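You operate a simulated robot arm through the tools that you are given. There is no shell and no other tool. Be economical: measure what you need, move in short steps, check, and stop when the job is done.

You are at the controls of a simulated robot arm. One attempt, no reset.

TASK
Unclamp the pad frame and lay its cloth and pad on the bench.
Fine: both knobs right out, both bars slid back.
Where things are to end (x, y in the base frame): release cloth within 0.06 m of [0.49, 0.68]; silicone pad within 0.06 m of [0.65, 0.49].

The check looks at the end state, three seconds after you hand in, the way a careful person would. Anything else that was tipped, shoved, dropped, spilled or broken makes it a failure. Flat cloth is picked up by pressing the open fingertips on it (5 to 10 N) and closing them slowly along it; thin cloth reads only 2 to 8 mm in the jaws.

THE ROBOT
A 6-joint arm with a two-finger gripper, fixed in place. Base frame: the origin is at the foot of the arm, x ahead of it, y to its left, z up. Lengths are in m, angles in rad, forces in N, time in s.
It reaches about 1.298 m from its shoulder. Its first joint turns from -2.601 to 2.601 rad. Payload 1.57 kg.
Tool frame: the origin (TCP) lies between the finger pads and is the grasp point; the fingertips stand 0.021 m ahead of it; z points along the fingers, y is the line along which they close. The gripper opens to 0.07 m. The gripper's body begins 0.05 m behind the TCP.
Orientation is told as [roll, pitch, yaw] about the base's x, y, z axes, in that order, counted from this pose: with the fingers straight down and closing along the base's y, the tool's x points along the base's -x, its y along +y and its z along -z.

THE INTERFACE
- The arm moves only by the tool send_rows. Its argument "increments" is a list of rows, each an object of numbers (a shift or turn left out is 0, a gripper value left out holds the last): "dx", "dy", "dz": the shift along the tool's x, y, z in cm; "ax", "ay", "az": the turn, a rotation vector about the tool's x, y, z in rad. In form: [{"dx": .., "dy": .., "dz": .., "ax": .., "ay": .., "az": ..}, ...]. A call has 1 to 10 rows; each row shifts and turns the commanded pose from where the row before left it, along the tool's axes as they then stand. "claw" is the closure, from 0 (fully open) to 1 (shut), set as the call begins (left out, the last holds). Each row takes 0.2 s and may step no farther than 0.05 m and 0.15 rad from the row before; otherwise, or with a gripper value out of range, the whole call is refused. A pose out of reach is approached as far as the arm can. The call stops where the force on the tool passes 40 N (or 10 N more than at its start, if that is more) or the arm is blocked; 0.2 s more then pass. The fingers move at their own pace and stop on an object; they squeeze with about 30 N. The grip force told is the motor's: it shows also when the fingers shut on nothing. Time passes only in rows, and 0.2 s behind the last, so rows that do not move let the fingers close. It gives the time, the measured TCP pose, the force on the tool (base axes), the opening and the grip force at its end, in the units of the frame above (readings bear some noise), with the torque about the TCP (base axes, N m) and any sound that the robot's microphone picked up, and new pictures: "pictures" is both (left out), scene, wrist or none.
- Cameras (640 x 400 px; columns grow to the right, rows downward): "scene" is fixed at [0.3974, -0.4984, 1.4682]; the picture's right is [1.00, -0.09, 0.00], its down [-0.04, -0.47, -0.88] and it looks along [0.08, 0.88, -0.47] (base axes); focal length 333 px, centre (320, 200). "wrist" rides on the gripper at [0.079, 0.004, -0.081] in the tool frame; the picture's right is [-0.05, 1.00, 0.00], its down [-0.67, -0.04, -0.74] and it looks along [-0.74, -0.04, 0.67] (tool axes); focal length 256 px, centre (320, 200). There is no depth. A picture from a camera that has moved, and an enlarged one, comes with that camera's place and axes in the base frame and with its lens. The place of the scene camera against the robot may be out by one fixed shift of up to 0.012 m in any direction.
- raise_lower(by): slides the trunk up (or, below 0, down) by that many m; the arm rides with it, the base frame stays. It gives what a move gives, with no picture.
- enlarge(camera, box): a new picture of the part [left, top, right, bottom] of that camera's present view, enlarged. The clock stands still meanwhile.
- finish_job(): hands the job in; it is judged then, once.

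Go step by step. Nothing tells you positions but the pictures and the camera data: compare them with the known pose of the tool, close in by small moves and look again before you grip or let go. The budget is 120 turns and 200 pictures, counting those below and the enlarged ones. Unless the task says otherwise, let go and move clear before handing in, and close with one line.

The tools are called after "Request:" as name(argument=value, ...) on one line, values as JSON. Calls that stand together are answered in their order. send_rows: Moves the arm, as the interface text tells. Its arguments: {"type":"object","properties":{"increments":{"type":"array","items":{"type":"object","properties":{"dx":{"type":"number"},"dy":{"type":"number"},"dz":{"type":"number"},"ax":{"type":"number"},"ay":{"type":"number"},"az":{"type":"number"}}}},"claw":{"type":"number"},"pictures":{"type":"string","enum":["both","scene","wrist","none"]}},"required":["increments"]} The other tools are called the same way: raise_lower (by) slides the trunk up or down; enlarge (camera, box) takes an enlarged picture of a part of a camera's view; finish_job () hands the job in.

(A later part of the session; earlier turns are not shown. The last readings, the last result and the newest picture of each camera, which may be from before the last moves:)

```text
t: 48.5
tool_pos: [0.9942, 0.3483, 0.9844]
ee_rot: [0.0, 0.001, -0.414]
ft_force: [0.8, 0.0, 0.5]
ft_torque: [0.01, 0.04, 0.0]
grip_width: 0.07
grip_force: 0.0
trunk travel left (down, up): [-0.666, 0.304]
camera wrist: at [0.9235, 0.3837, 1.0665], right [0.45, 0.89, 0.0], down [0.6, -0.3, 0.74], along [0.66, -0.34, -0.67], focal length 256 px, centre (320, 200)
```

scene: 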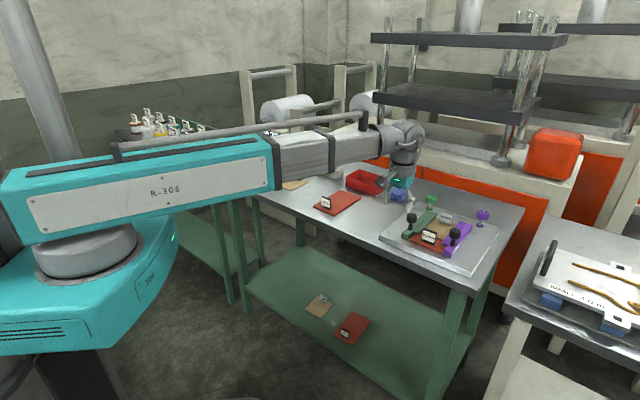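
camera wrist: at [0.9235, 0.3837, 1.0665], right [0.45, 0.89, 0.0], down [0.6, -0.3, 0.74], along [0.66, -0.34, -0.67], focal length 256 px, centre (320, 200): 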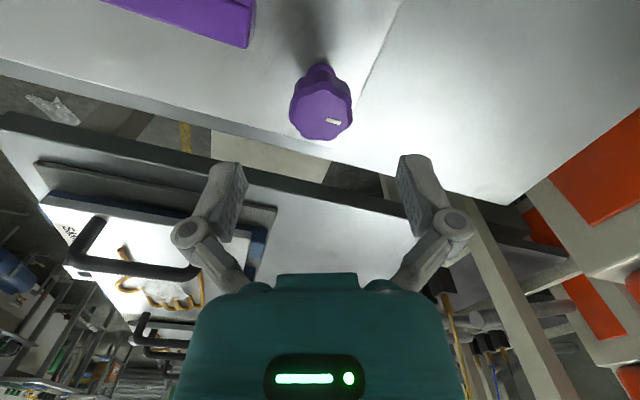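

Same picture as the green knob gave at this height (row ~117, column 321). I'll go down, grip and turn counter-clockwise.

Request:
raise_lower(by=-0.07)

Request:
send_rows(increments=[{}, {}, {}, {}], claw=1, pictures="none")

Request:
send_rows(increments=[{"az": -0.1}, {"az": -0.1}, {"az": -0.15}, {"az": -0.15}], pictures="wrist")

```text
t: 49.6
tool_pos: [0.9928, 0.3467, 0.9154]
ee_rot: [0.0, -0.001, -0.414]
ft_force: [0.8, -0.3, 0.5]
ft_torque: [0.0, 0.0, 0.05]
grip_width: 0.0699
grip_force: 0.1
trunk travel left (down, up): [-0.596, 0.374]
```

```text
t: 50.6
tool_pos: [0.9935, 0.3478, 0.9146]
ee_rot: [0.0, 0.0, -0.414]
ft_force: [6.5, 6.4, 6.6]
ft_torque: [0.07, -0.03, 0.19]
grip_width: 0.0358
grip_force: 31.4
trunk travel left (down, up): [-0.596, 0.374]
```

```text
t: 51.6
tool_pos: [0.9938, 0.3491, 0.914]
ee_rot: [-0.001, 0.0, 0.089]
ft_force: [14.7, 17.5, 16.4]
ft_torque: [-0.02, -0.12, -0.07]
grip_width: 0.0356
grip_force: 32.4
trunk travel left (down, up): [-0.596, 0.374]
camera wrist: at [0.915, 0.3465, 0.9965], right [-0.04, 1.0, 0.0], down [0.67, 0.02, 0.75], along [0.75, 0.03, -0.67], focal length 256 px, centre (320, 200)
```

wrist: 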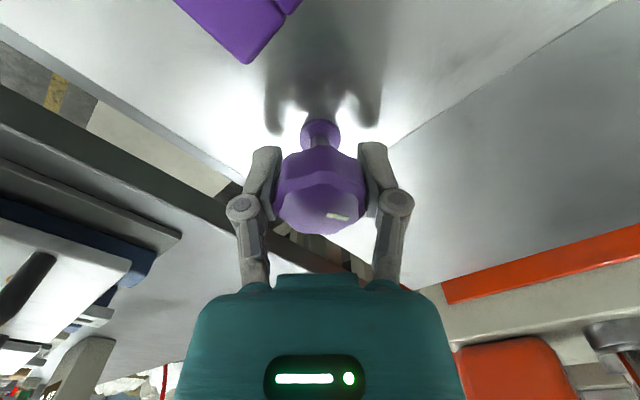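

Request:
send_rows(increments=[{"az": -0.15}, {"az": -0.15}, {"az": -0.15}, {"az": -0.15}, {"az": -0.15}, {"az": -0.15}, {"az": -0.15}, {"az": -0.15}, {"az": -0.15}, {}], pictures="wrist")

```text
t: 53.8
tool_pos: [0.991, 0.3444, 0.9155]
ee_rot: [0.001, 0.004, 1.436]
ft_force: [-8.0, -2.4, -0.9]
ft_torque: [-0.31, 0.09, -0.42]
grip_width: 0.036
grip_force: 32.5
trunk travel left (down, up): [-0.596, 0.374]
camera wrist: at [0.9779, 0.2682, 0.9974], right [-0.98, 0.19, 0.0], down [0.13, 0.66, 0.74], along [0.14, 0.73, -0.67], focal length 256 px, centre (320, 200)
```

wrist: 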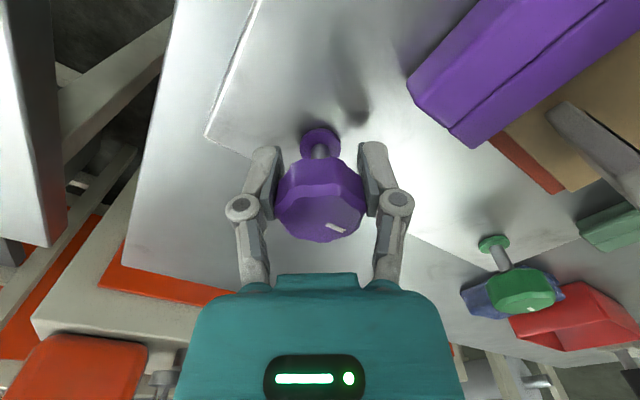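

Request:
send_rows(increments=[{"az": -0.15}, {"az": -0.15}, {"az": -0.15}, {}], pictures="wrist")

```text
t: 54.8
tool_pos: [0.9926, 0.3472, 0.9148]
ee_rot: [0.001, 0.001, 1.886]
ft_force: [-8.4, 1.7, -0.8]
ft_torque: [0.03, 0.04, -0.51]
grip_width: 0.036
grip_force: 31.9
trunk travel left (down, up): [-0.596, 0.374]
camera wrist: at [1.0141, 0.2714, 0.9971], right [-0.97, -0.26, 0.0], down [-0.17, 0.64, 0.74], along [-0.19, 0.72, -0.67], focal length 256 px, centre (320, 200)
```

wrist: 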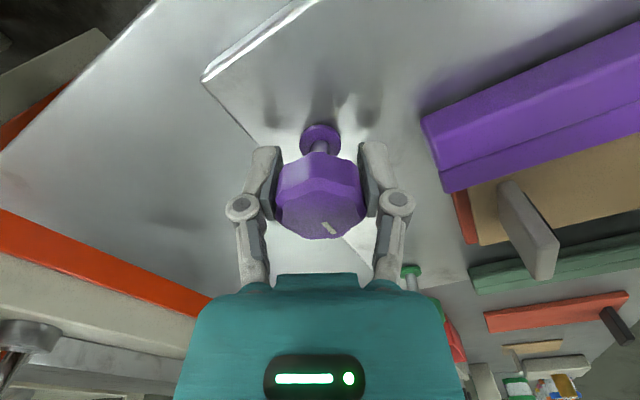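

The purple knob is at its stop too (the fingers slip on it). I'll release, rise, square the tool, and go to the purple handle.

Request:
send_rows(increments=[{}, {}, {}], claw=0, pictures="none")

Request:
raise_lower(by=0.115)

Request:
send_rows(increments=[{"az": 0.15}, {"az": 0.15}, {"az": 0.15}, {"az": 0.15}, {"az": 0.15}, {"az": 0.15}, {"az": 0.15}, {"az": 0.05, "dx": 4}, {"dx": 4}, {"dx": 4}], claw=0.25, pictures="none")

Request:
send_rows(increments=[{"dx": 4}, {"dx": 4}, {"dx": 4}], pictures="wrist")

```text
t: 55.6
tool_pos: [0.9932, 0.3468, 0.9151]
ee_rot: [-0.001, 0.0, 1.885]
ft_force: [-0.2, -0.1, -0.8]
ft_torque: [-0.02, 0.02, 0.0]
grip_width: 0.0699
grip_force: 0.1
trunk travel left (down, up): [-0.596, 0.374]
```

```text
t: 57.0
tool_pos: [0.9924, 0.3466, 1.0296]
ee_rot: [0.002, 0.0, 1.885]
ft_force: [-0.5, -0.1, -0.2]
ft_torque: [0.02, 0.01, -0.01]
grip_width: 0.0699
grip_force: 0.0
trunk travel left (down, up): [-0.711, 0.259]
```

```text
t: 59.2
tool_pos: [0.9082, 0.2613, 1.0301]
ee_rot: [-0.001, 0.0, 0.786]
ft_force: [0.0, -0.7, -0.2]
ft_torque: [0.02, 0.0, 0.01]
grip_width: 0.0525
grip_force: 0.2
trunk travel left (down, up): [-0.711, 0.259]
```

```text
t: 60.0
tool_pos: [0.8246, 0.1747, 1.0308]
ee_rot: [-0.001, 0.001, 0.785]
ft_force: [-0.5, -0.2, -0.2]
ft_torque: [-0.04, -0.04, -0.01]
grip_width: 0.0526
grip_force: 0.1
trunk travel left (down, up): [-0.711, 0.259]
camera wrist: at [0.7663, 0.1233, 1.1117], right [-0.67, 0.74, 0.0], down [0.5, 0.45, 0.74], along [0.55, 0.5, -0.67], focal length 256 px, centre (320, 200)
```

wrist: 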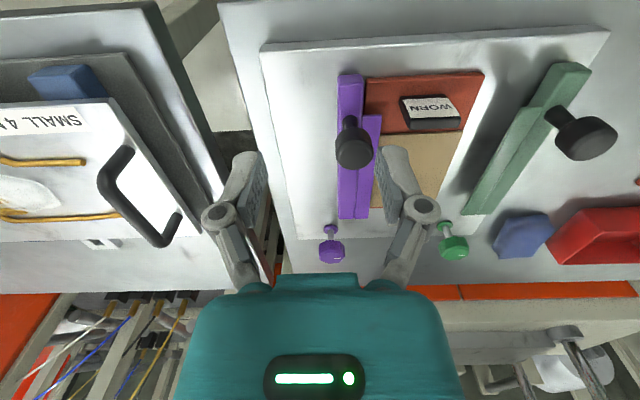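

The purple handle is at about (0.838, 0.222). I'll move over it and lower.

Request:
send_rows(increments=[{"dx": -2.2, "dy": 1.2}, {"dx": -2.1, "dy": 1.2}, {}], pictures="none")

Request:
raise_lower(by=-0.033)

Request:
send_rows(increments=[{}], pictures="wrist")

```text
t: 60.8
tool_pos: [0.8377, 0.2241, 1.0297]
ee_rot: [0.0, -0.001, 0.786]
ft_force: [0.8, 0.0, 1.0]
ft_torque: [-0.01, -0.02, 0.0]
grip_width: 0.0525
grip_force: 0.0
trunk travel left (down, up): [-0.711, 0.259]
```

```text
t: 61.6
tool_pos: [0.8381, 0.2221, 0.9972]
ee_rot: [0.002, 0.001, 0.786]
ft_force: [0.3, 0.6, 0.9]
ft_torque: [-0.01, 0.01, 0.03]
grip_width: 0.0526
grip_force: 0.1
trunk travel left (down, up): [-0.678, 0.292]
```

```text
t: 62.0
tool_pos: [0.8373, 0.2238, 0.9978]
ee_rot: [-0.002, 0.002, 0.785]
ft_force: [0.3, -0.1, 0.5]
ft_torque: [0.01, 0.02, 0.02]
grip_width: 0.0525
grip_force: 0.1
trunk travel left (down, up): [-0.678, 0.292]
camera wrist: at [0.7795, 0.1712, 1.0786], right [-0.67, 0.74, 0.0], down [0.5, 0.45, 0.74], along [0.55, 0.5, -0.67], focal length 256 px, centre (320, 200)
```

wrist: 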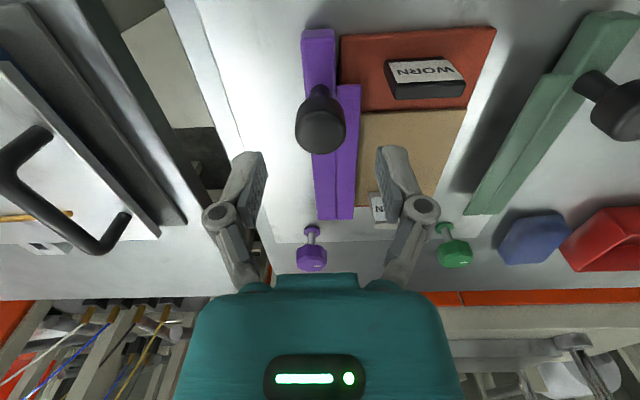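

Matches the view that worked for green. I'll lower, grip and slide outward (−tool y).

Request:
raise_lower(by=-0.048)

Request:
send_rows(increments=[{}, {}, {}], claw=1, pictures="none")

Request:
send_rows(increments=[{"dy": -0.4}, {"dy": -0.4}, {"dy": -0.4}, {"dy": -0.4}, {"dy": -0.4}, {"dy": -0.4}], pictures="wrist")

```text
t: 62.9
tool_pos: [0.8376, 0.2236, 0.9484]
ee_rot: [0.001, 0.001, 0.785]
ft_force: [-0.5, 0.9, 0.9]
ft_torque: [0.01, 0.01, -0.01]
grip_width: 0.0525
grip_force: 0.0
trunk travel left (down, up): [-0.63, 0.34]
```

```text
t: 63.7
tool_pos: [0.8387, 0.2237, 0.949]
ee_rot: [-0.002, -0.001, 0.785]
ft_force: [0.2, 0.9, 2.6]
ft_torque: [0.0, 0.0, -0.02]
grip_width: 0.0292
grip_force: 31.9
trunk travel left (down, up): [-0.63, 0.34]
```

```text
t: 65.1
tool_pos: [0.8541, 0.2076, 0.9486]
ee_rot: [0.0, 0.0, 0.787]
ft_force: [2.3, 4.2, 5.7]
ft_torque: [0.0, 0.08, -0.03]
grip_width: 0.029
grip_force: 31.9
trunk travel left (down, up): [-0.63, 0.34]
camera wrist: at [0.7966, 0.1538, 1.0307], right [-0.67, 0.74, 0.0], down [0.5, 0.45, 0.75], along [0.55, 0.5, -0.67], focal length 256 px, centre (320, 200)
```

wrist: 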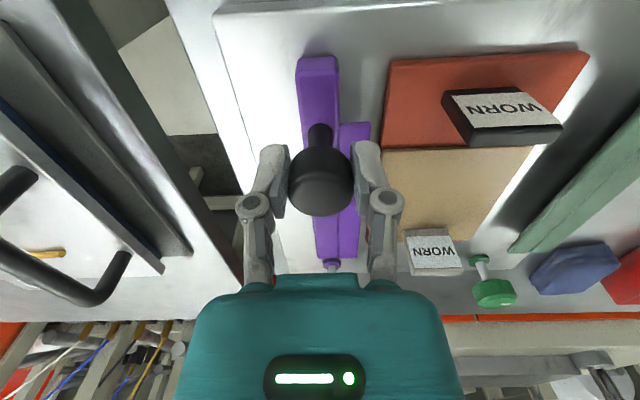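

Request:
send_rows(increments=[{"dy": -0.4}, {"dy": -0.4}, {"dy": -0.4}, {"dy": -0.4}, {"dy": -0.4}, {"dy": -0.4}, {"dy": -0.3}, {"dy": -0.3}], pictures="none")

Request:
send_rows(increments=[{"dy": 0.3}, {}], pictures="wrist")

```text
t: 66.9
tool_pos: [0.8728, 0.1879, 0.9493]
ee_rot: [0.005, 0.0, 0.788]
ft_force: [-12.4, 17.4, -5.7]
ft_torque: [0.52, -0.03, -0.02]
grip_width: 0.0289
grip_force: 32.2
trunk travel left (down, up): [-0.63, 0.34]
```

```text
t: 67.5
tool_pos: [0.8734, 0.1875, 0.9478]
ee_rot: [-0.001, 0.002, 0.783]
ft_force: [-9.2, 8.1, -4.2]
ft_torque: [0.12, 0.04, 0.1]
grip_width: 0.029
grip_force: 32.0
trunk travel left (down, up): [-0.63, 0.34]
camera wrist: at [0.8148, 0.1358, 1.0309], right [-0.67, 0.74, 0.0], down [0.5, 0.45, 0.74], along [0.55, 0.5, -0.67], focal length 256 px, centre (320, 200)
```

wrist: 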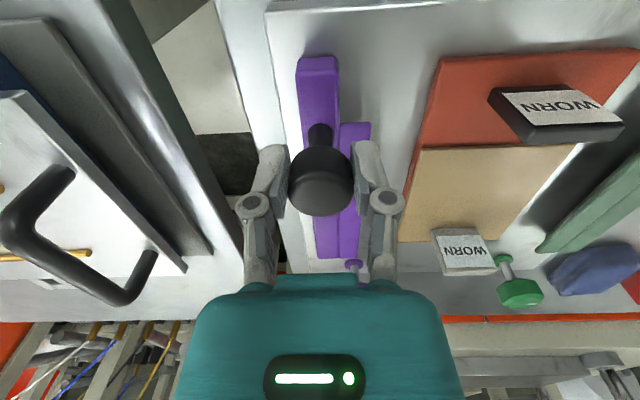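

Both bars are back at their stops. I'll release, rise and look closely at the cloth and pad with their tags.

Request:
send_rows(increments=[{}, {}, {}], claw=0.25, pictures="none")

Request:
raise_lower(by=0.1)

Request:
send_rows(increments=[{"dy": 4}, {"dy": 4}, {"dy": 2}], claw=0, pictures="wrist")

Request:
enlarge(camera="wrist", box=[200, 20, 440, 250])

Request:
enlarge(camera="scene", box=[370, 180, 520, 280])

```text
t: 68.3
tool_pos: [0.8725, 0.1876, 0.9495]
ee_rot: [-0.002, 0.0, 0.786]
ft_force: [-0.6, 0.1, -0.5]
ft_torque: [-0.03, 0.01, 0.01]
grip_width: 0.0525
grip_force: 0.2
trunk travel left (down, up): [-0.63, 0.34]
```

```text
t: 69.6
tool_pos: [0.8738, 0.1872, 1.0489]
ee_rot: [0.001, -0.001, 0.785]
ft_force: [0.7, 0.5, 0.2]
ft_torque: [-0.02, -0.01, 0.01]
grip_width: 0.0525
grip_force: 0.1
trunk travel left (down, up): [-0.73, 0.24]
```

```text
t: 70.4
tool_pos: [0.8039, 0.2573, 1.0483]
ee_rot: [0.0, -0.001, 0.787]
ft_force: [-0.1, 0.5, -0.1]
ft_torque: [0.03, 0.02, 0.01]
grip_width: 0.0698
grip_force: 0.2
trunk travel left (down, up): [-0.73, 0.24]
camera wrist: at [0.7454, 0.2053, 1.1306], right [-0.67, 0.74, 0.0], down [0.5, 0.45, 0.74], along [0.55, 0.5, -0.67], focal length 256 px, centre (320, 200)
```

wrist: 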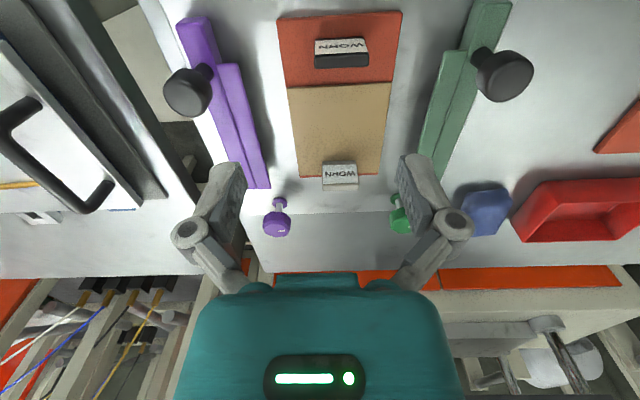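

```text
1.74 times, centred on (320, 135) of wrist
camera zoom: at [0.7454, 0.2053, 1.1306], right [-0.67, 0.74, 0.0], down [0.5, 0.45, 0.74], along [0.55, 0.5, -0.67], focal length 445 px, centre (320, 313)
```

zoom: 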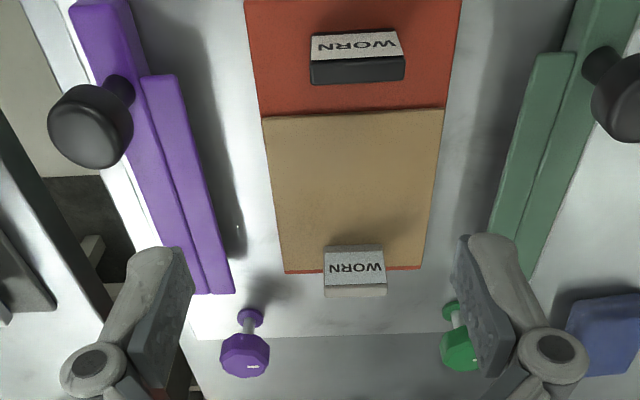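

```text
4.00 times, centred on (445, 230) of scene
camera zoom: at [0.3974, -0.4984, 1.4682], right [1.0, -0.09, 0.0], down [-0.04, -0.47, -0.88], along [0.08, 0.88, -0.47], focal length 1331 px, centre (-180, 80)
```

zoom: 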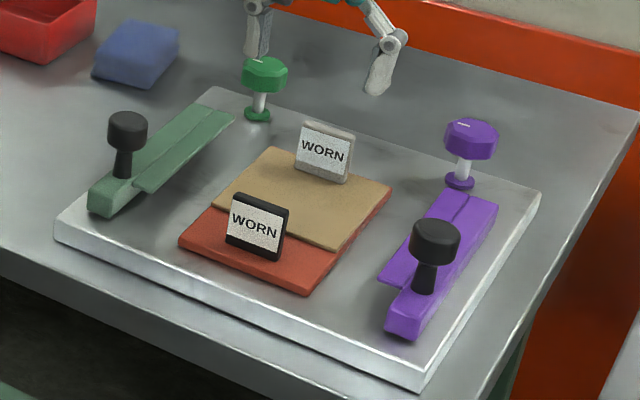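

Both items are free now: the cloth (about 0.10 m square) centred near (0.85, 0.325), with its upright tag at the rear edge near (0.879, 0.357). I'll turn the tool so it closes across the tag's thickness and hover over the tag.

Request:
send_rows(increments=[{"dx": -4}, {"dx": -4}, {"dx": -2.5, "dy": 0.2}, {"az": 0.15}, {"az": 0.15}, {"az": 0.15}, {"az": 0.15}, {"az": 0.15}, {"az": 0.15}, {"az": 0.15}], pictures="none")

Request:
send_rows(increments=[{"az": 0.15}, {"az": 0.15}, {"az": 0.15}, {"az": 0.07}], pictures="wrist")

```text
t: 72.6
tool_pos: [0.8761, 0.3335, 1.0493]
ee_rot: [0.001, -0.001, -0.267]
ft_force: [-0.2, 0.0, -0.2]
ft_torque: [0.02, -0.02, 0.01]
grip_width: 0.0702
grip_force: 0.1
trunk travel left (down, up): [-0.73, 0.24]
```

```text
t: 73.6
tool_pos: [0.8757, 0.3346, 1.0493]
ee_rot: [-0.001, 0.001, -0.787]
ft_force: [-0.1, -0.4, 0.7]
ft_torque: [0.01, 0.02, 0.01]
grip_width: 0.0699
grip_force: 0.1
trunk travel left (down, up): [-0.73, 0.24]
camera wrist: at [0.8236, 0.394, 1.1306], right [0.74, 0.67, 0.0], down [0.45, -0.5, 0.74], along [0.5, -0.55, -0.67], focal length 256 px, centre (320, 200)
```

wrist: 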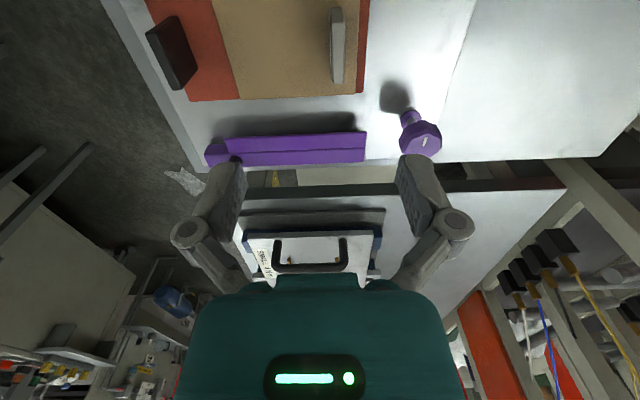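

Request:
send_rows(increments=[{"dx": 1.8, "dy": 1.4}, {}], claw=0.3, pictures="none")

Request:
raise_lower(by=-0.07)

Request:
send_rows(increments=[{}], pictures="wrist")

Request:
enlarge(camera="scene", box=[400, 180, 490, 240])

```text
t: 74.2
tool_pos: [0.873, 0.3563, 1.048]
ee_rot: [0.0, 0.0, -0.784]
ft_force: [0.2, -0.1, -0.3]
ft_torque: [-0.02, 0.0, -0.01]
grip_width: 0.049
grip_force: 0.1
trunk travel left (down, up): [-0.73, 0.24]
```

```text
t: 75.3
tool_pos: [0.873, 0.3566, 0.9786]
ee_rot: [0.002, 0.001, -0.783]
ft_force: [0.7, 0.0, 0.3]
ft_torque: [-0.01, 0.01, -0.02]
grip_width: 0.049
grip_force: 0.0
trunk travel left (down, up): [-0.66, 0.31]
```

```text
t: 75.7
tool_pos: [0.8735, 0.3559, 0.9783]
ee_rot: [0.0, 0.001, -0.783]
ft_force: [-0.1, 0.2, 0.5]
ft_torque: [0.01, 0.01, 0.01]
grip_width: 0.049
grip_force: 0.1
trunk travel left (down, up): [-0.66, 0.31]
camera wrist: at [0.8206, 0.4159, 1.0606], right [0.74, 0.67, 0.0], down [0.45, -0.5, 0.74], along [0.5, -0.55, -0.67], focal length 256 px, centre (320, 200)
```

wrist: 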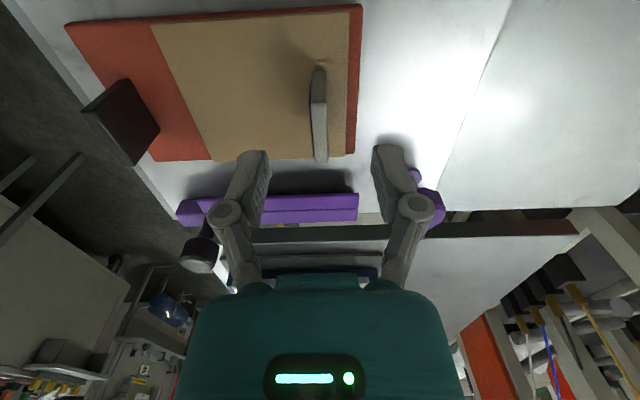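

```text
6.67 times, centred on (445, 210) of scene
camera zoom: at [0.3974, -0.4984, 1.4682], right [1.0, -0.09, 0.0], down [-0.04, -0.47, -0.88], along [0.08, 0.88, -0.47], focal length 2218 px, centre (-513, 133)
```

zoom: 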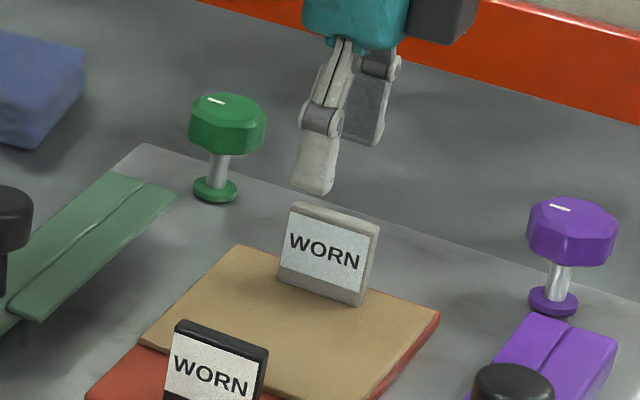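

The tag is centred between the fingers. I'll go down to z≈0.918 and close.

Request:
raise_lower(by=-0.06)

Request:
send_rows(increments=[{}, {}, {}, {}], claw=1, pictures="wrist")

```text
t: 76.7
tool_pos: [0.8725, 0.355, 0.9188]
ee_rot: [-0.001, -0.001, -0.782]
ft_force: [0.0, -0.2, -0.1]
ft_torque: [0.02, -0.01, 0.04]
grip_width: 0.0491
grip_force: 0.1
trunk travel left (down, up): [-0.6, 0.37]
```

```text
t: 77.7
tool_pos: [0.8717, 0.3559, 0.9194]
ee_rot: [0.001, -0.001, -0.784]
ft_force: [-0.3, 0.4, 1.5]
ft_torque: [0.0, 0.01, -0.01]
grip_width: 0.0081
grip_force: 29.8
trunk travel left (down, up): [-0.6, 0.37]
camera wrist: at [0.8205, 0.4158, 1.0007], right [0.74, 0.67, 0.0], down [0.45, -0.5, 0.74], along [0.5, -0.55, -0.67], focal length 256 px, centre (320, 200)
```

wrist: 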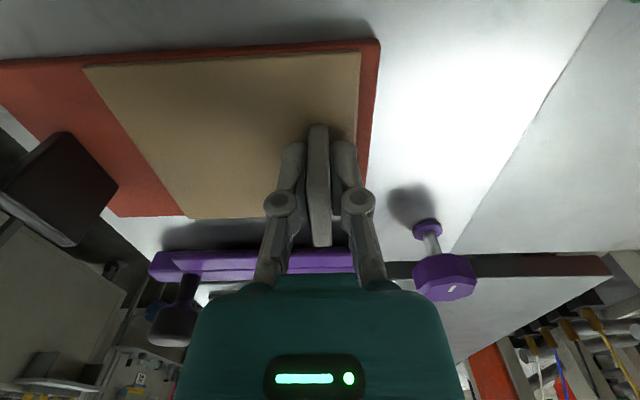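

Tag gripped (8 mm). I'll lift a little and see what comes with it.

Request:
raise_lower(by=0.015)

Request:
send_rows(increments=[{}], pictures="wrist")

Request:
enlarge(camera="scene", box=[400, 180, 490, 240])

```text
t: 78.3
tool_pos: [0.8721, 0.3559, 0.9336]
ee_rot: [0.0, -0.001, -0.783]
ft_force: [0.6, -0.2, -0.7]
ft_torque: [0.0, 0.0, -0.01]
grip_width: 0.0082
grip_force: 30.0
trunk travel left (down, up): [-0.615, 0.355]
```

```text
t: 78.7
tool_pos: [0.8722, 0.3565, 0.9343]
ee_rot: [0.001, 0.0, -0.783]
ft_force: [0.9, 0.2, -0.5]
ft_torque: [0.02, -0.02, 0.02]
grip_width: 0.0078
grip_force: 30.2
trunk travel left (down, up): [-0.615, 0.355]
camera wrist: at [0.8207, 0.4158, 1.0155], right [0.74, 0.67, 0.0], down [0.45, -0.5, 0.74], along [0.5, -0.55, -0.67], focal length 256 px, centre (320, 200)
```

wrist: 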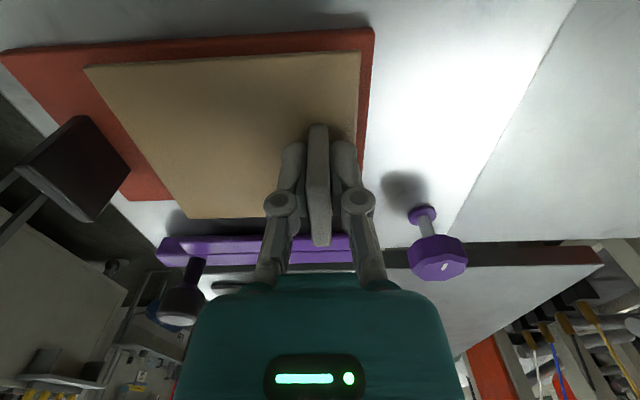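

```text
6.67 times, centred on (445, 210) of scene
camera zoom: at [0.3974, -0.4984, 1.4682], right [1.0, -0.09, 0.0], down [-0.04, -0.47, -0.88], along [0.08, 0.88, -0.47], focal length 2218 px, centre (-513, 133)
```

zoom: 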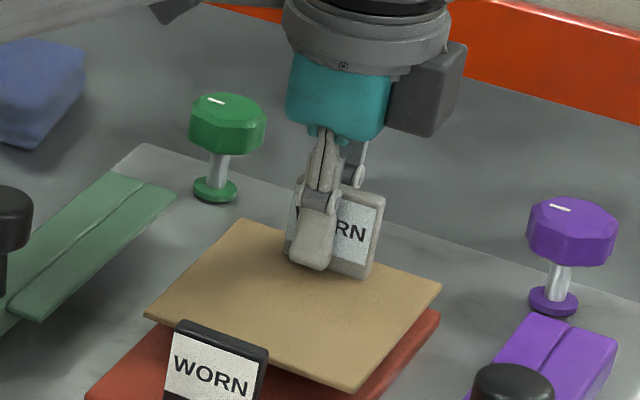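

The cloth is stiff enough to lift flat by its tag. Its centre is about 3.8 cm from the TCP along −tool y, so I'll raise it and carry it to the gap between the THICK cloth and the HARD pad.

Request:
raise_lower(by=0.11)

Request:
send_rows(increments=[{"dx": 3}, {"dx": 4}, {"dx": 4}, {"dx": 4}, {"dx": 4}, {"dx": 4}, {"dx": 4}, {"dx": 4}, {"dx": 4}, {"dx": 4}], pictures="none")

Request:
send_rows(increments=[{"dx": 4}, {"dx": 4}, {"dx": 2}, {"dx": 1}, {}], pictures="both")

```text
t: 80.2
tool_pos: [0.872, 0.3553, 1.0439]
ee_rot: [0.0, -0.002, -0.783]
ft_force: [-0.6, 0.1, 0.0]
ft_torque: [-0.02, -0.01, -0.04]
grip_width: 0.0078
grip_force: 29.8
trunk travel left (down, up): [-0.725, 0.245]
```

```text
t: 82.4
tool_pos: [0.5959, 0.6329, 1.0435]
ee_rot: [0.0, 0.001, -0.784]
ft_force: [-0.7, -0.3, -1.1]
ft_torque: [-0.01, -0.03, 0.05]
grip_width: 0.008
grip_force: 30.0
trunk travel left (down, up): [-0.725, 0.245]
```

```text
t: 83.6
tool_pos: [0.518, 0.7107, 1.0428]
ee_rot: [0.0, 0.001, -0.783]
ft_force: [-0.4, 0.3, -0.1]
ft_torque: [0.03, 0.02, -0.01]
grip_width: 0.0081
grip_force: 30.1
trunk travel left (down, up): [-0.725, 0.245]
camera wrist: at [0.4656, 0.7707, 1.1256], right [0.74, 0.67, 0.0], down [0.45, -0.5, 0.74], along [0.5, -0.55, -0.67], focal length 256 px, centre (320, 200)
```

scene: 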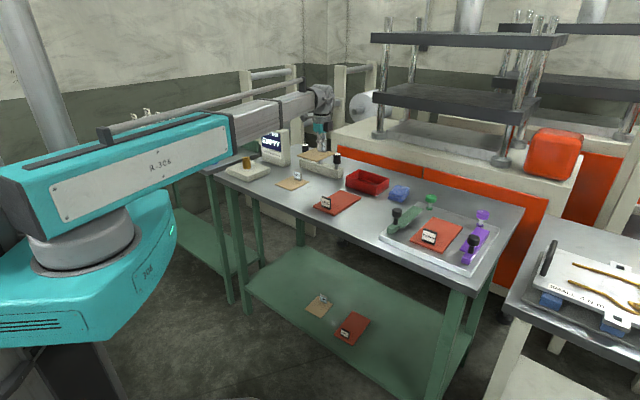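
wrist: 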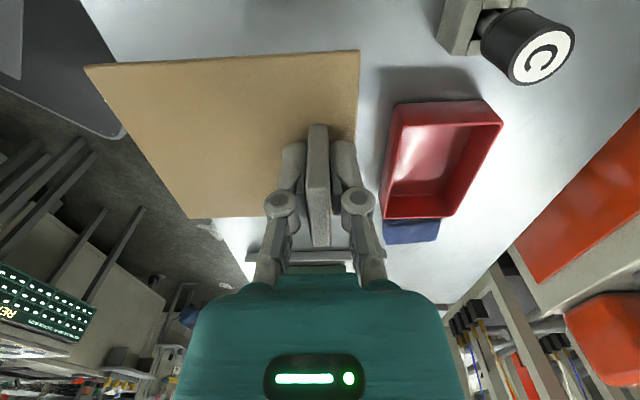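

Over the target, with rods clear by about 10 cm. I'll lower most of the way and check clearances.

Request:
raise_lower(by=-0.11)

Request:
send_rows(increments=[{}], pictures="wrist")

Request:
enlarge(camera="scene", box=[240, 130, 400, 230])

```text
t: 85.0
tool_pos: [0.5179, 0.7103, 0.9329]
ee_rot: [-0.001, 0.0, -0.783]
ft_force: [0.2, -0.9, -0.1]
ft_torque: [-0.01, 0.0, -0.03]
grip_width: 0.0081
grip_force: 29.7
trunk travel left (down, up): [-0.615, 0.355]
```

```text
t: 85.4
tool_pos: [0.5181, 0.7113, 0.9328]
ee_rot: [0.001, 0.001, -0.783]
ft_force: [-0.2, -0.1, -0.9]
ft_torque: [0.01, -0.01, 0.0]
grip_width: 0.0077
grip_force: 30.3
trunk travel left (down, up): [-0.615, 0.355]
camera wrist: at [0.4658, 0.7705, 1.0156], right [0.74, 0.67, 0.0], down [0.45, -0.5, 0.74], along [0.5, -0.55, -0.67], focal length 256 px, centre (320, 200)
```

wrist: 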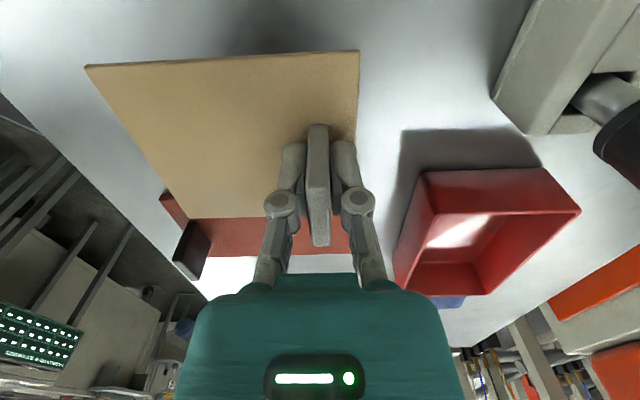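

```text
4.00 times, centred on (320, 180) of scene
camera zoom: at [0.3974, -0.4984, 1.4682], right [1.0, -0.09, 0.0], down [-0.04, -0.47, -0.88], along [0.08, 0.88, -0.47], focal length 1331 px, centre (320, 280)
```

zoom: 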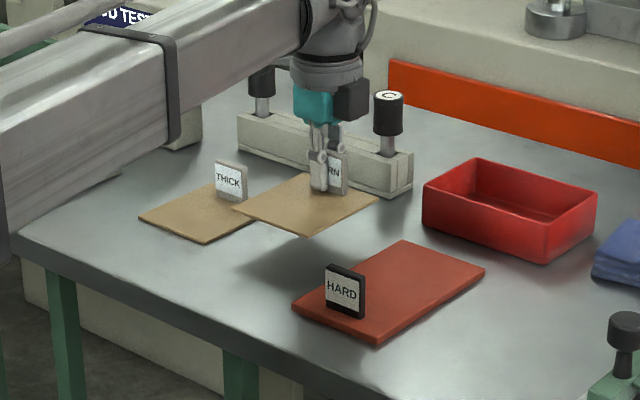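

The gaps to the THICK cloth and HARD pad both look like about 2.5 cm. I'll lower further and approach contact in small steps.

Request:
raise_lower(by=-0.03)

Request:
enlarge(camera="scene", box=[270, 150, 370, 212])

```text
t: 86.1
tool_pos: [0.5183, 0.711, 0.9048]
ee_rot: [0.0, 0.0, -0.783]
ft_force: [-0.2, 0.5, -0.9]
ft_torque: [-0.01, 0.02, 0.0]
grip_width: 0.0079
grip_force: 30.0
trunk travel left (down, up): [-0.585, 0.385]
```

```text
6.40 times, centred on (320, 181) of scene
camera zoom: at [0.3974, -0.4984, 1.4682], right [1.0, -0.09, 0.0], down [-0.04, -0.47, -0.88], along [0.08, 0.88, -0.47], focal length 2130 px, centre (320, 322)
```

zoom: 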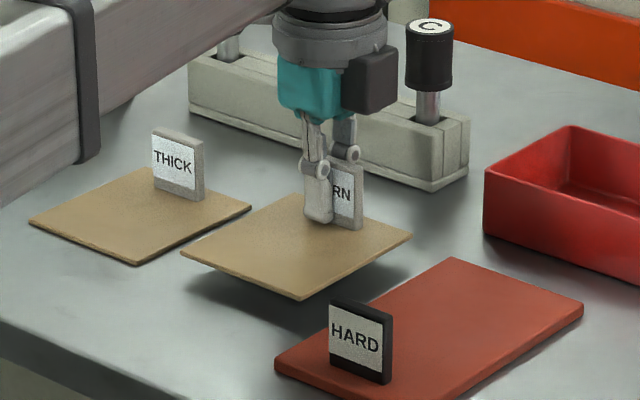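

Request:
raise_lower(by=-0.01)

Request:
raise_lower(by=-0.004)

Request:
enlarge(camera="scene", box=[270, 150, 370, 212])

```text
t: 86.7
tool_pos: [0.5169, 0.7104, 0.8941]
ee_rot: [-0.001, 0.001, -0.784]
ft_force: [0.4, -0.6, -0.8]
ft_torque: [0.02, 0.0, -0.04]
grip_width: 0.008
grip_force: 30.5
trunk travel left (down, up): [-0.575, 0.395]
```

```text
t: 87.2
tool_pos: [0.5173, 0.711, 0.8898]
ee_rot: [0.001, 0.0, -0.783]
ft_force: [-0.1, 0.2, 0.0]
ft_torque: [0.02, -0.01, 0.0]
grip_width: 0.0081
grip_force: 30.3
trunk travel left (down, up): [-0.571, 0.399]
```

```text
6.40 times, centred on (320, 181) of scene
camera zoom: at [0.3974, -0.4984, 1.4682], right [1.0, -0.09, 0.0], down [-0.04, -0.47, -0.88], along [0.08, 0.88, -0.47], focal length 2130 px, centre (320, 322)
```

zoom: 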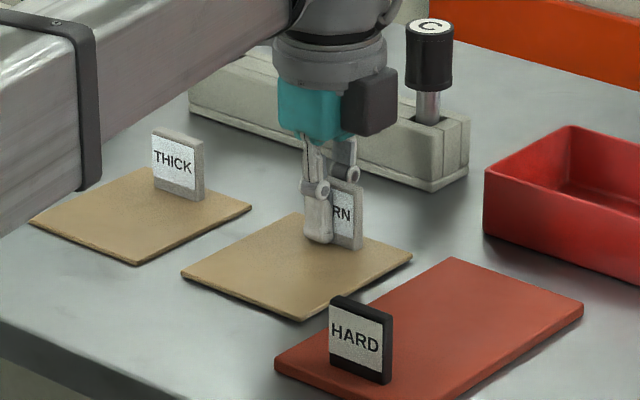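

Request:
raise_lower(by=-0.002)

Request:
raise_lower(by=-0.002)

Request:
raise_lower(by=-0.002)

```text
t: 87.8
tool_pos: [0.5179, 0.7116, 0.8868]
ee_rot: [-0.001, 0.001, -0.783]
ft_force: [-0.3, 0.2, 1.1]
ft_torque: [-0.01, 0.01, -0.02]
grip_width: 0.008
grip_force: 30.2
trunk travel left (down, up): [-0.569, 0.401]
```

```text
t: 88.3
tool_pos: [0.5178, 0.7096, 0.8871]
ee_rot: [0.003, 0.0, -0.783]
ft_force: [5.1, 7.5, 25.1]
ft_torque: [0.03, -0.18, 0.03]
grip_width: 0.0078
grip_force: 30.1
trunk travel left (down, up): [-0.567, 0.403]
```

```text
t: 88.8
tool_pos: [0.5175, 0.7097, 0.8849]
ee_rot: [0.001, 0.0, -0.783]
ft_force: [6.0, 8.2, 27.7]
ft_torque: [0.2, -0.12, 0.05]
grip_width: 0.0078
grip_force: 29.6
trunk travel left (down, up): [-0.565, 0.405]
```

Contact made at TCP z≈0.886. I'll release with the claw slightly open, then rise straight up.

Request:
send_rows(increments=[{}, {}, {}], claw=0.4, pictures="none")

Request:
raise_lower(by=0.16)

Request:
send_rows(increments=[{"dx": -4}, {"dx": -4}, {"dx": -4}, {"dx": -4}, {"dx": -4}, {"dx": -4}, {"dx": -4}], pictures="scene")

Request:
enlarge(camera="scene", box=[250, 140, 410, 240])

```text
t: 89.6
tool_pos: [0.5173, 0.7097, 0.8839]
ee_rot: [0.0, 0.0, -0.784]
ft_force: [-1.0, 0.4, 0.3]
ft_torque: [-0.03, 0.03, -0.02]
grip_width: 0.0419
grip_force: 0.0
trunk travel left (down, up): [-0.565, 0.405]
```

```text
t: 91.4
tool_pos: [0.5178, 0.7109, 1.0436]
ee_rot: [-0.001, 0.0, -0.784]
ft_force: [-0.3, -0.1, 0.3]
ft_torque: [-0.02, 0.03, -0.02]
grip_width: 0.0419
grip_force: 0.1
trunk travel left (down, up): [-0.725, 0.245]
```

```text
t: 93.0
tool_pos: [0.7172, 0.5126, 1.0434]
ee_rot: [-0.001, 0.0, -0.784]
ft_force: [0.2, -0.8, 0.1]
ft_torque: [0.02, 0.02, 0.0]
grip_width: 0.042
grip_force: 0.1
trunk travel left (down, up): [-0.725, 0.245]
```

scene: 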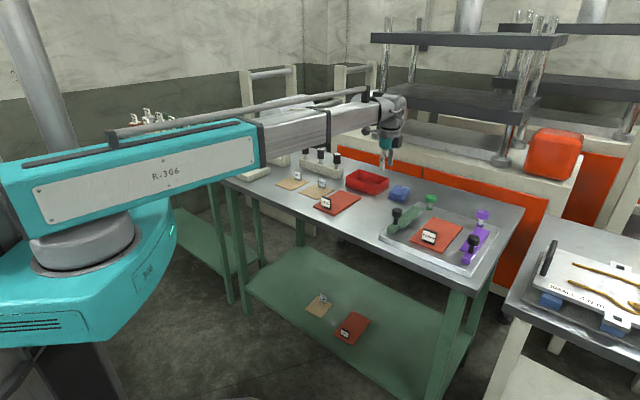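

```text
4.00 times, centred on (330, 190) of scene
camera zoom: at [0.3974, -0.4984, 1.4682], right [1.0, -0.09, 0.0], down [-0.04, -0.47, -0.88], along [0.08, 0.88, -0.47], focal length 1331 px, centre (280, 240)
```

zoom: 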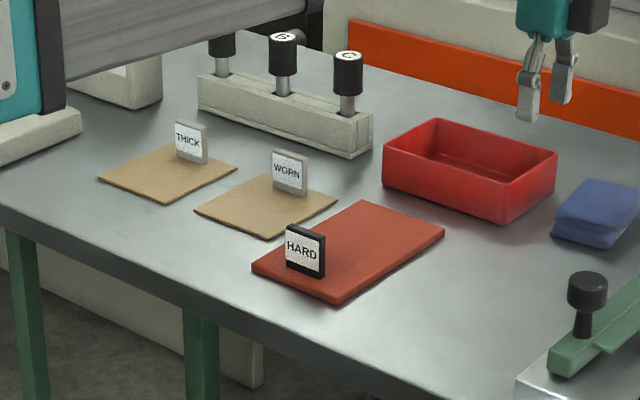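

The cloth is down at about (0.495, 0.679). Next I'll go to the pad's black tag, estimated at (0.786, 0.263).

Request:
send_rows(increments=[{"dx": -3.8, "dy": -2.2}, {"dx": -3.8, "dy": -2.2}, {"dx": -3.8, "dy": -2.1}, {"dx": -3.8, "dy": -2.1}, {"dx": -3.7, "dy": -2.1}, {"dx": -3.6, "dy": -2.1}, {}], claw=0.3, pictures="wrist")

```text
t: 94.6
tool_pos: [0.7846, 0.2634, 1.0434]
ee_rot: [0.0, 0.0, -0.783]
ft_force: [0.1, 1.3, 0.4]
ft_torque: [0.02, 0.0, 0.01]
grip_width: 0.0493
grip_force: 0.1
trunk travel left (down, up): [-0.725, 0.245]
camera wrist: at [0.7326, 0.323, 1.1256], right [0.74, 0.67, 0.0], down [0.45, -0.5, 0.74], along [0.5, -0.55, -0.67], focal length 256 px, centre (320, 200)
```

wrist: 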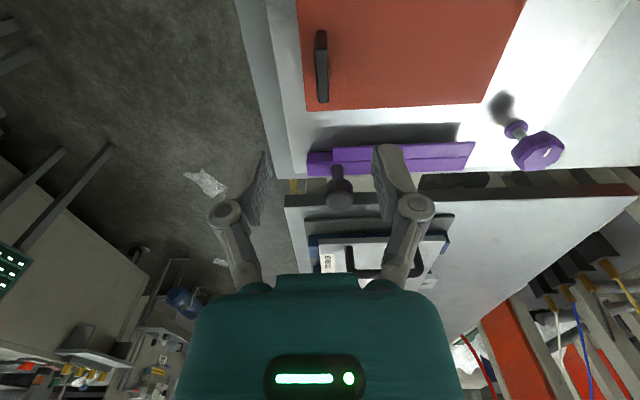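

The black tag is centred under the fingers. I'll lower, grip, and lift slightly.

Request:
raise_lower(by=-0.126)

Request:
send_rows(increments=[{}, {}, {}, {}], claw=1, pictures="wrist")

```text
t: 96.2
tool_pos: [0.7844, 0.2634, 0.9183]
ee_rot: [0.0, -0.001, -0.783]
ft_force: [0.6, -0.9, 0.8]
ft_torque: [0.02, 0.0, 0.0]
grip_width: 0.0493
grip_force: 0.1
trunk travel left (down, up): [-0.599, 0.371]
```

```text
t: 97.2
tool_pos: [0.7847, 0.2636, 0.9185]
ee_rot: [0.0, -0.001, -0.783]
ft_force: [2.8, 1.3, 2.7]
ft_torque: [0.0, -0.06, -0.03]
grip_width: 0.0086
grip_force: 30.5
trunk travel left (down, up): [-0.599, 0.371]
camera wrist: at [0.7325, 0.3236, 0.9997], right [0.74, 0.67, 0.0], down [0.45, -0.5, 0.74], along [0.5, -0.55, -0.67], focal length 256 px, centre (320, 200)
```

wrist: 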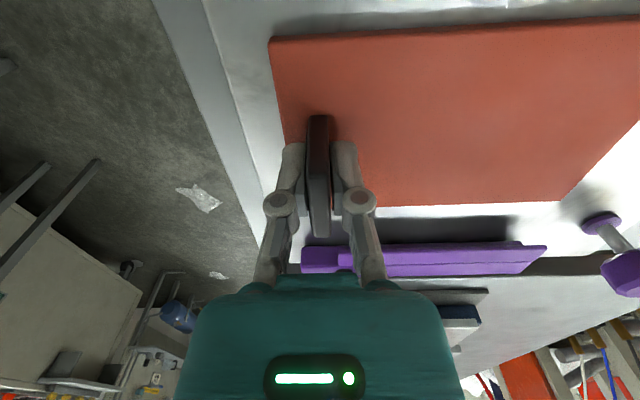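

Request:
raise_lower(by=0.02)

Request:
send_rows(increments=[{}], pictures="wrist")

Request:
enlarge(camera="scene", box=[370, 180, 520, 280])

```text
t: 97.8
tool_pos: [0.7857, 0.2631, 0.9373]
ee_rot: [0.0, 0.0, -0.784]
ft_force: [0.6, 0.6, -2.8]
ft_torque: [-0.09, 0.08, 0.02]
grip_width: 0.0086
grip_force: 30.3
trunk travel left (down, up): [-0.619, 0.351]
```

```text
t: 98.2
tool_pos: [0.7852, 0.2639, 0.9372]
ee_rot: [0.0, 0.001, -0.783]
ft_force: [0.1, -0.2, -2.6]
ft_torque: [-0.08, 0.13, 0.01]
grip_width: 0.0087
grip_force: 30.2
trunk travel left (down, up): [-0.619, 0.351]
camera wrist: at [0.7327, 0.3236, 1.0194], right [0.74, 0.67, 0.0], down [0.45, -0.5, 0.74], along [0.5, -0.55, -0.67], focal length 256 px, centre (320, 200)
```

wrist: 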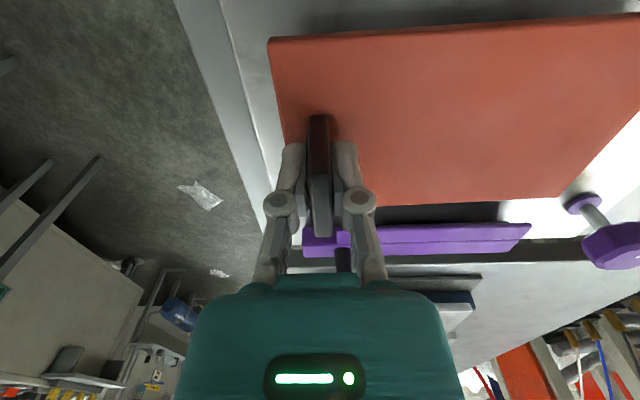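

```text
4.00 times, centred on (445, 230) of scene
camera zoom: at [0.3974, -0.4984, 1.4682], right [1.0, -0.09, 0.0], down [-0.04, -0.47, -0.88], along [0.08, 0.88, -0.47], focal length 1331 px, centre (-180, 80)
```

zoom: 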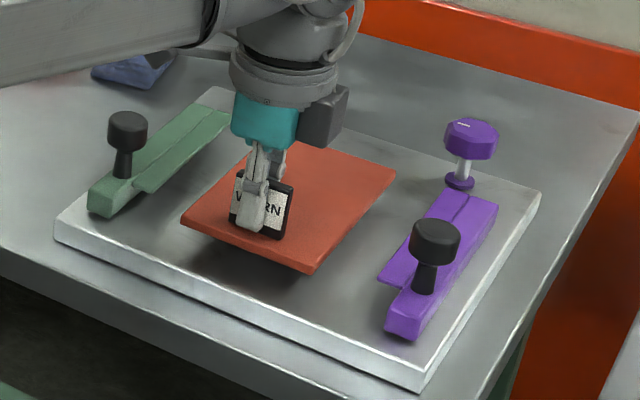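

The pad lifts flat by its tag. I'll raise it above the handles and carry it to the target, aiming for a centre of about (0.657, 0.483) to balance the gaps.

Request:
raise_lower(by=0.115)

Request:
send_rows(increments=[{"dx": 2.5}, {"dx": 3}, {"dx": 3}, {"dx": 3}, {"dx": 3}, {"dx": 3}, {"dx": 3}, {"dx": 2.5}, {"dx": 1.5}, {}], pictures="none")

Request:
raise_lower(by=-0.12)

Request:
send_rows(increments=[{}], pictures="wrist")

Request:
enlarge(camera="scene", box=[290, 160, 450, 260])

```text
t: 99.7
tool_pos: [0.7851, 0.2638, 1.0538]
ee_rot: [-0.001, 0.0, -0.783]
ft_force: [-0.1, 0.0, -2.3]
ft_torque: [-0.06, 0.1, -0.02]
grip_width: 0.0087
grip_force: 29.9
trunk travel left (down, up): [-0.734, 0.236]
```

```text
t: 101.9
tool_pos: [0.6131, 0.4367, 1.0526]
ee_rot: [0.0, 0.001, -0.784]
ft_force: [0.0, -0.5, -2.4]
ft_torque: [-0.04, 0.06, -0.01]
grip_width: 0.0087
grip_force: 30.1
trunk travel left (down, up): [-0.734, 0.236]
```

```text
t: 103.4
tool_pos: [0.6116, 0.437, 0.9327]
ee_rot: [0.001, 0.0, -0.782]
ft_force: [-0.8, 0.0, -2.0]
ft_torque: [-0.07, 0.06, -0.01]
grip_width: 0.0087
grip_force: 30.3
trunk travel left (down, up): [-0.614, 0.356]
```

```text
t: 103.8
tool_pos: [0.6112, 0.4366, 0.9327]
ee_rot: [0.0, 0.001, -0.785]
ft_force: [-0.3, -0.2, -2.3]
ft_torque: [-0.07, 0.11, -0.02]
grip_width: 0.0087
grip_force: 30.1
trunk travel left (down, up): [-0.614, 0.356]
camera wrist: at [0.5595, 0.4966, 1.0145], right [0.74, 0.67, 0.0], down [0.45, -0.5, 0.74], along [0.5, -0.55, -0.67], focal length 256 px, centre (320, 200)
```

wrist: 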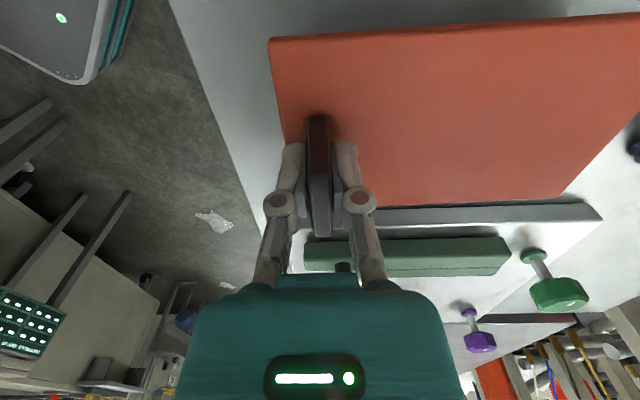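

```text
4.00 times, centred on (370, 210) of scene
camera zoom: at [0.3974, -0.4984, 1.4682], right [1.0, -0.09, 0.0], down [-0.04, -0.47, -0.88], along [0.08, 0.88, -0.47], focal length 1331 px, centre (120, 160)
```

zoom: 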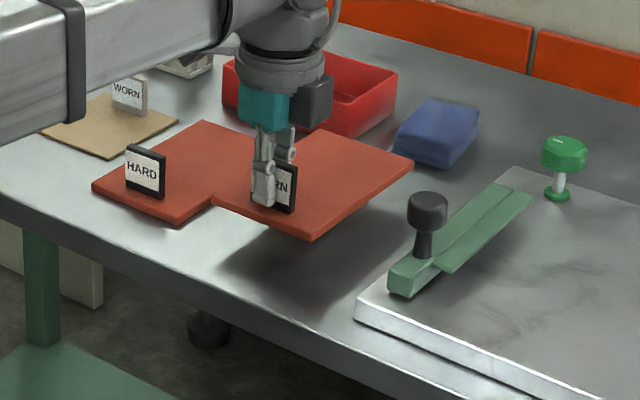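

Clear on all sides. I'll lower to near contact, then in small steps.

Request:
raise_lower(by=-0.034)

Request:
raise_lower(by=-0.003)

Request:
raise_lower(by=-0.002)

Request:
enlarge(camera="scene", box=[290, 160, 450, 260])

```text
t: 104.6
tool_pos: [0.613, 0.4374, 0.8989]
ee_rot: [0.0, 0.0, -0.784]
ft_force: [0.0, -0.6, -1.5]
ft_torque: [-0.08, 0.12, -0.01]
grip_width: 0.0085
grip_force: 29.5
trunk travel left (down, up): [-0.58, 0.39]
```

```text
t: 105.1
tool_pos: [0.6111, 0.4369, 0.8964]
ee_rot: [-0.001, -0.002, -0.785]
ft_force: [-0.4, -0.9, 1.7]
ft_torque: [0.04, -0.02, 0.02]
grip_width: 0.0087
grip_force: 29.7
trunk travel left (down, up): [-0.577, 0.393]
```

```text
t: 105.6
tool_pos: [0.6114, 0.4366, 0.8958]
ee_rot: [0.004, 0.001, -0.785]
ft_force: [7.7, 5.8, 29.4]
ft_torque: [0.09, -0.16, -0.05]
grip_width: 0.0084
grip_force: 29.6
trunk travel left (down, up): [-0.575, 0.395]
```

```text
4.00 times, centred on (370, 210) of scene
camera zoom: at [0.3974, -0.4984, 1.4682], right [1.0, -0.09, 0.0], down [-0.04, -0.47, -0.88], along [0.08, 0.88, -0.47], focal length 1331 px, centre (120, 160)
```

zoom: 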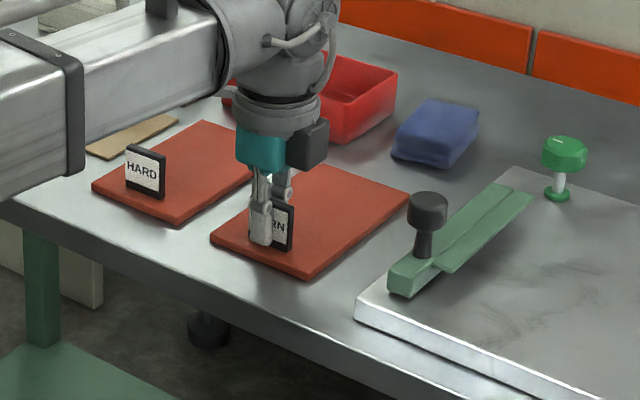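

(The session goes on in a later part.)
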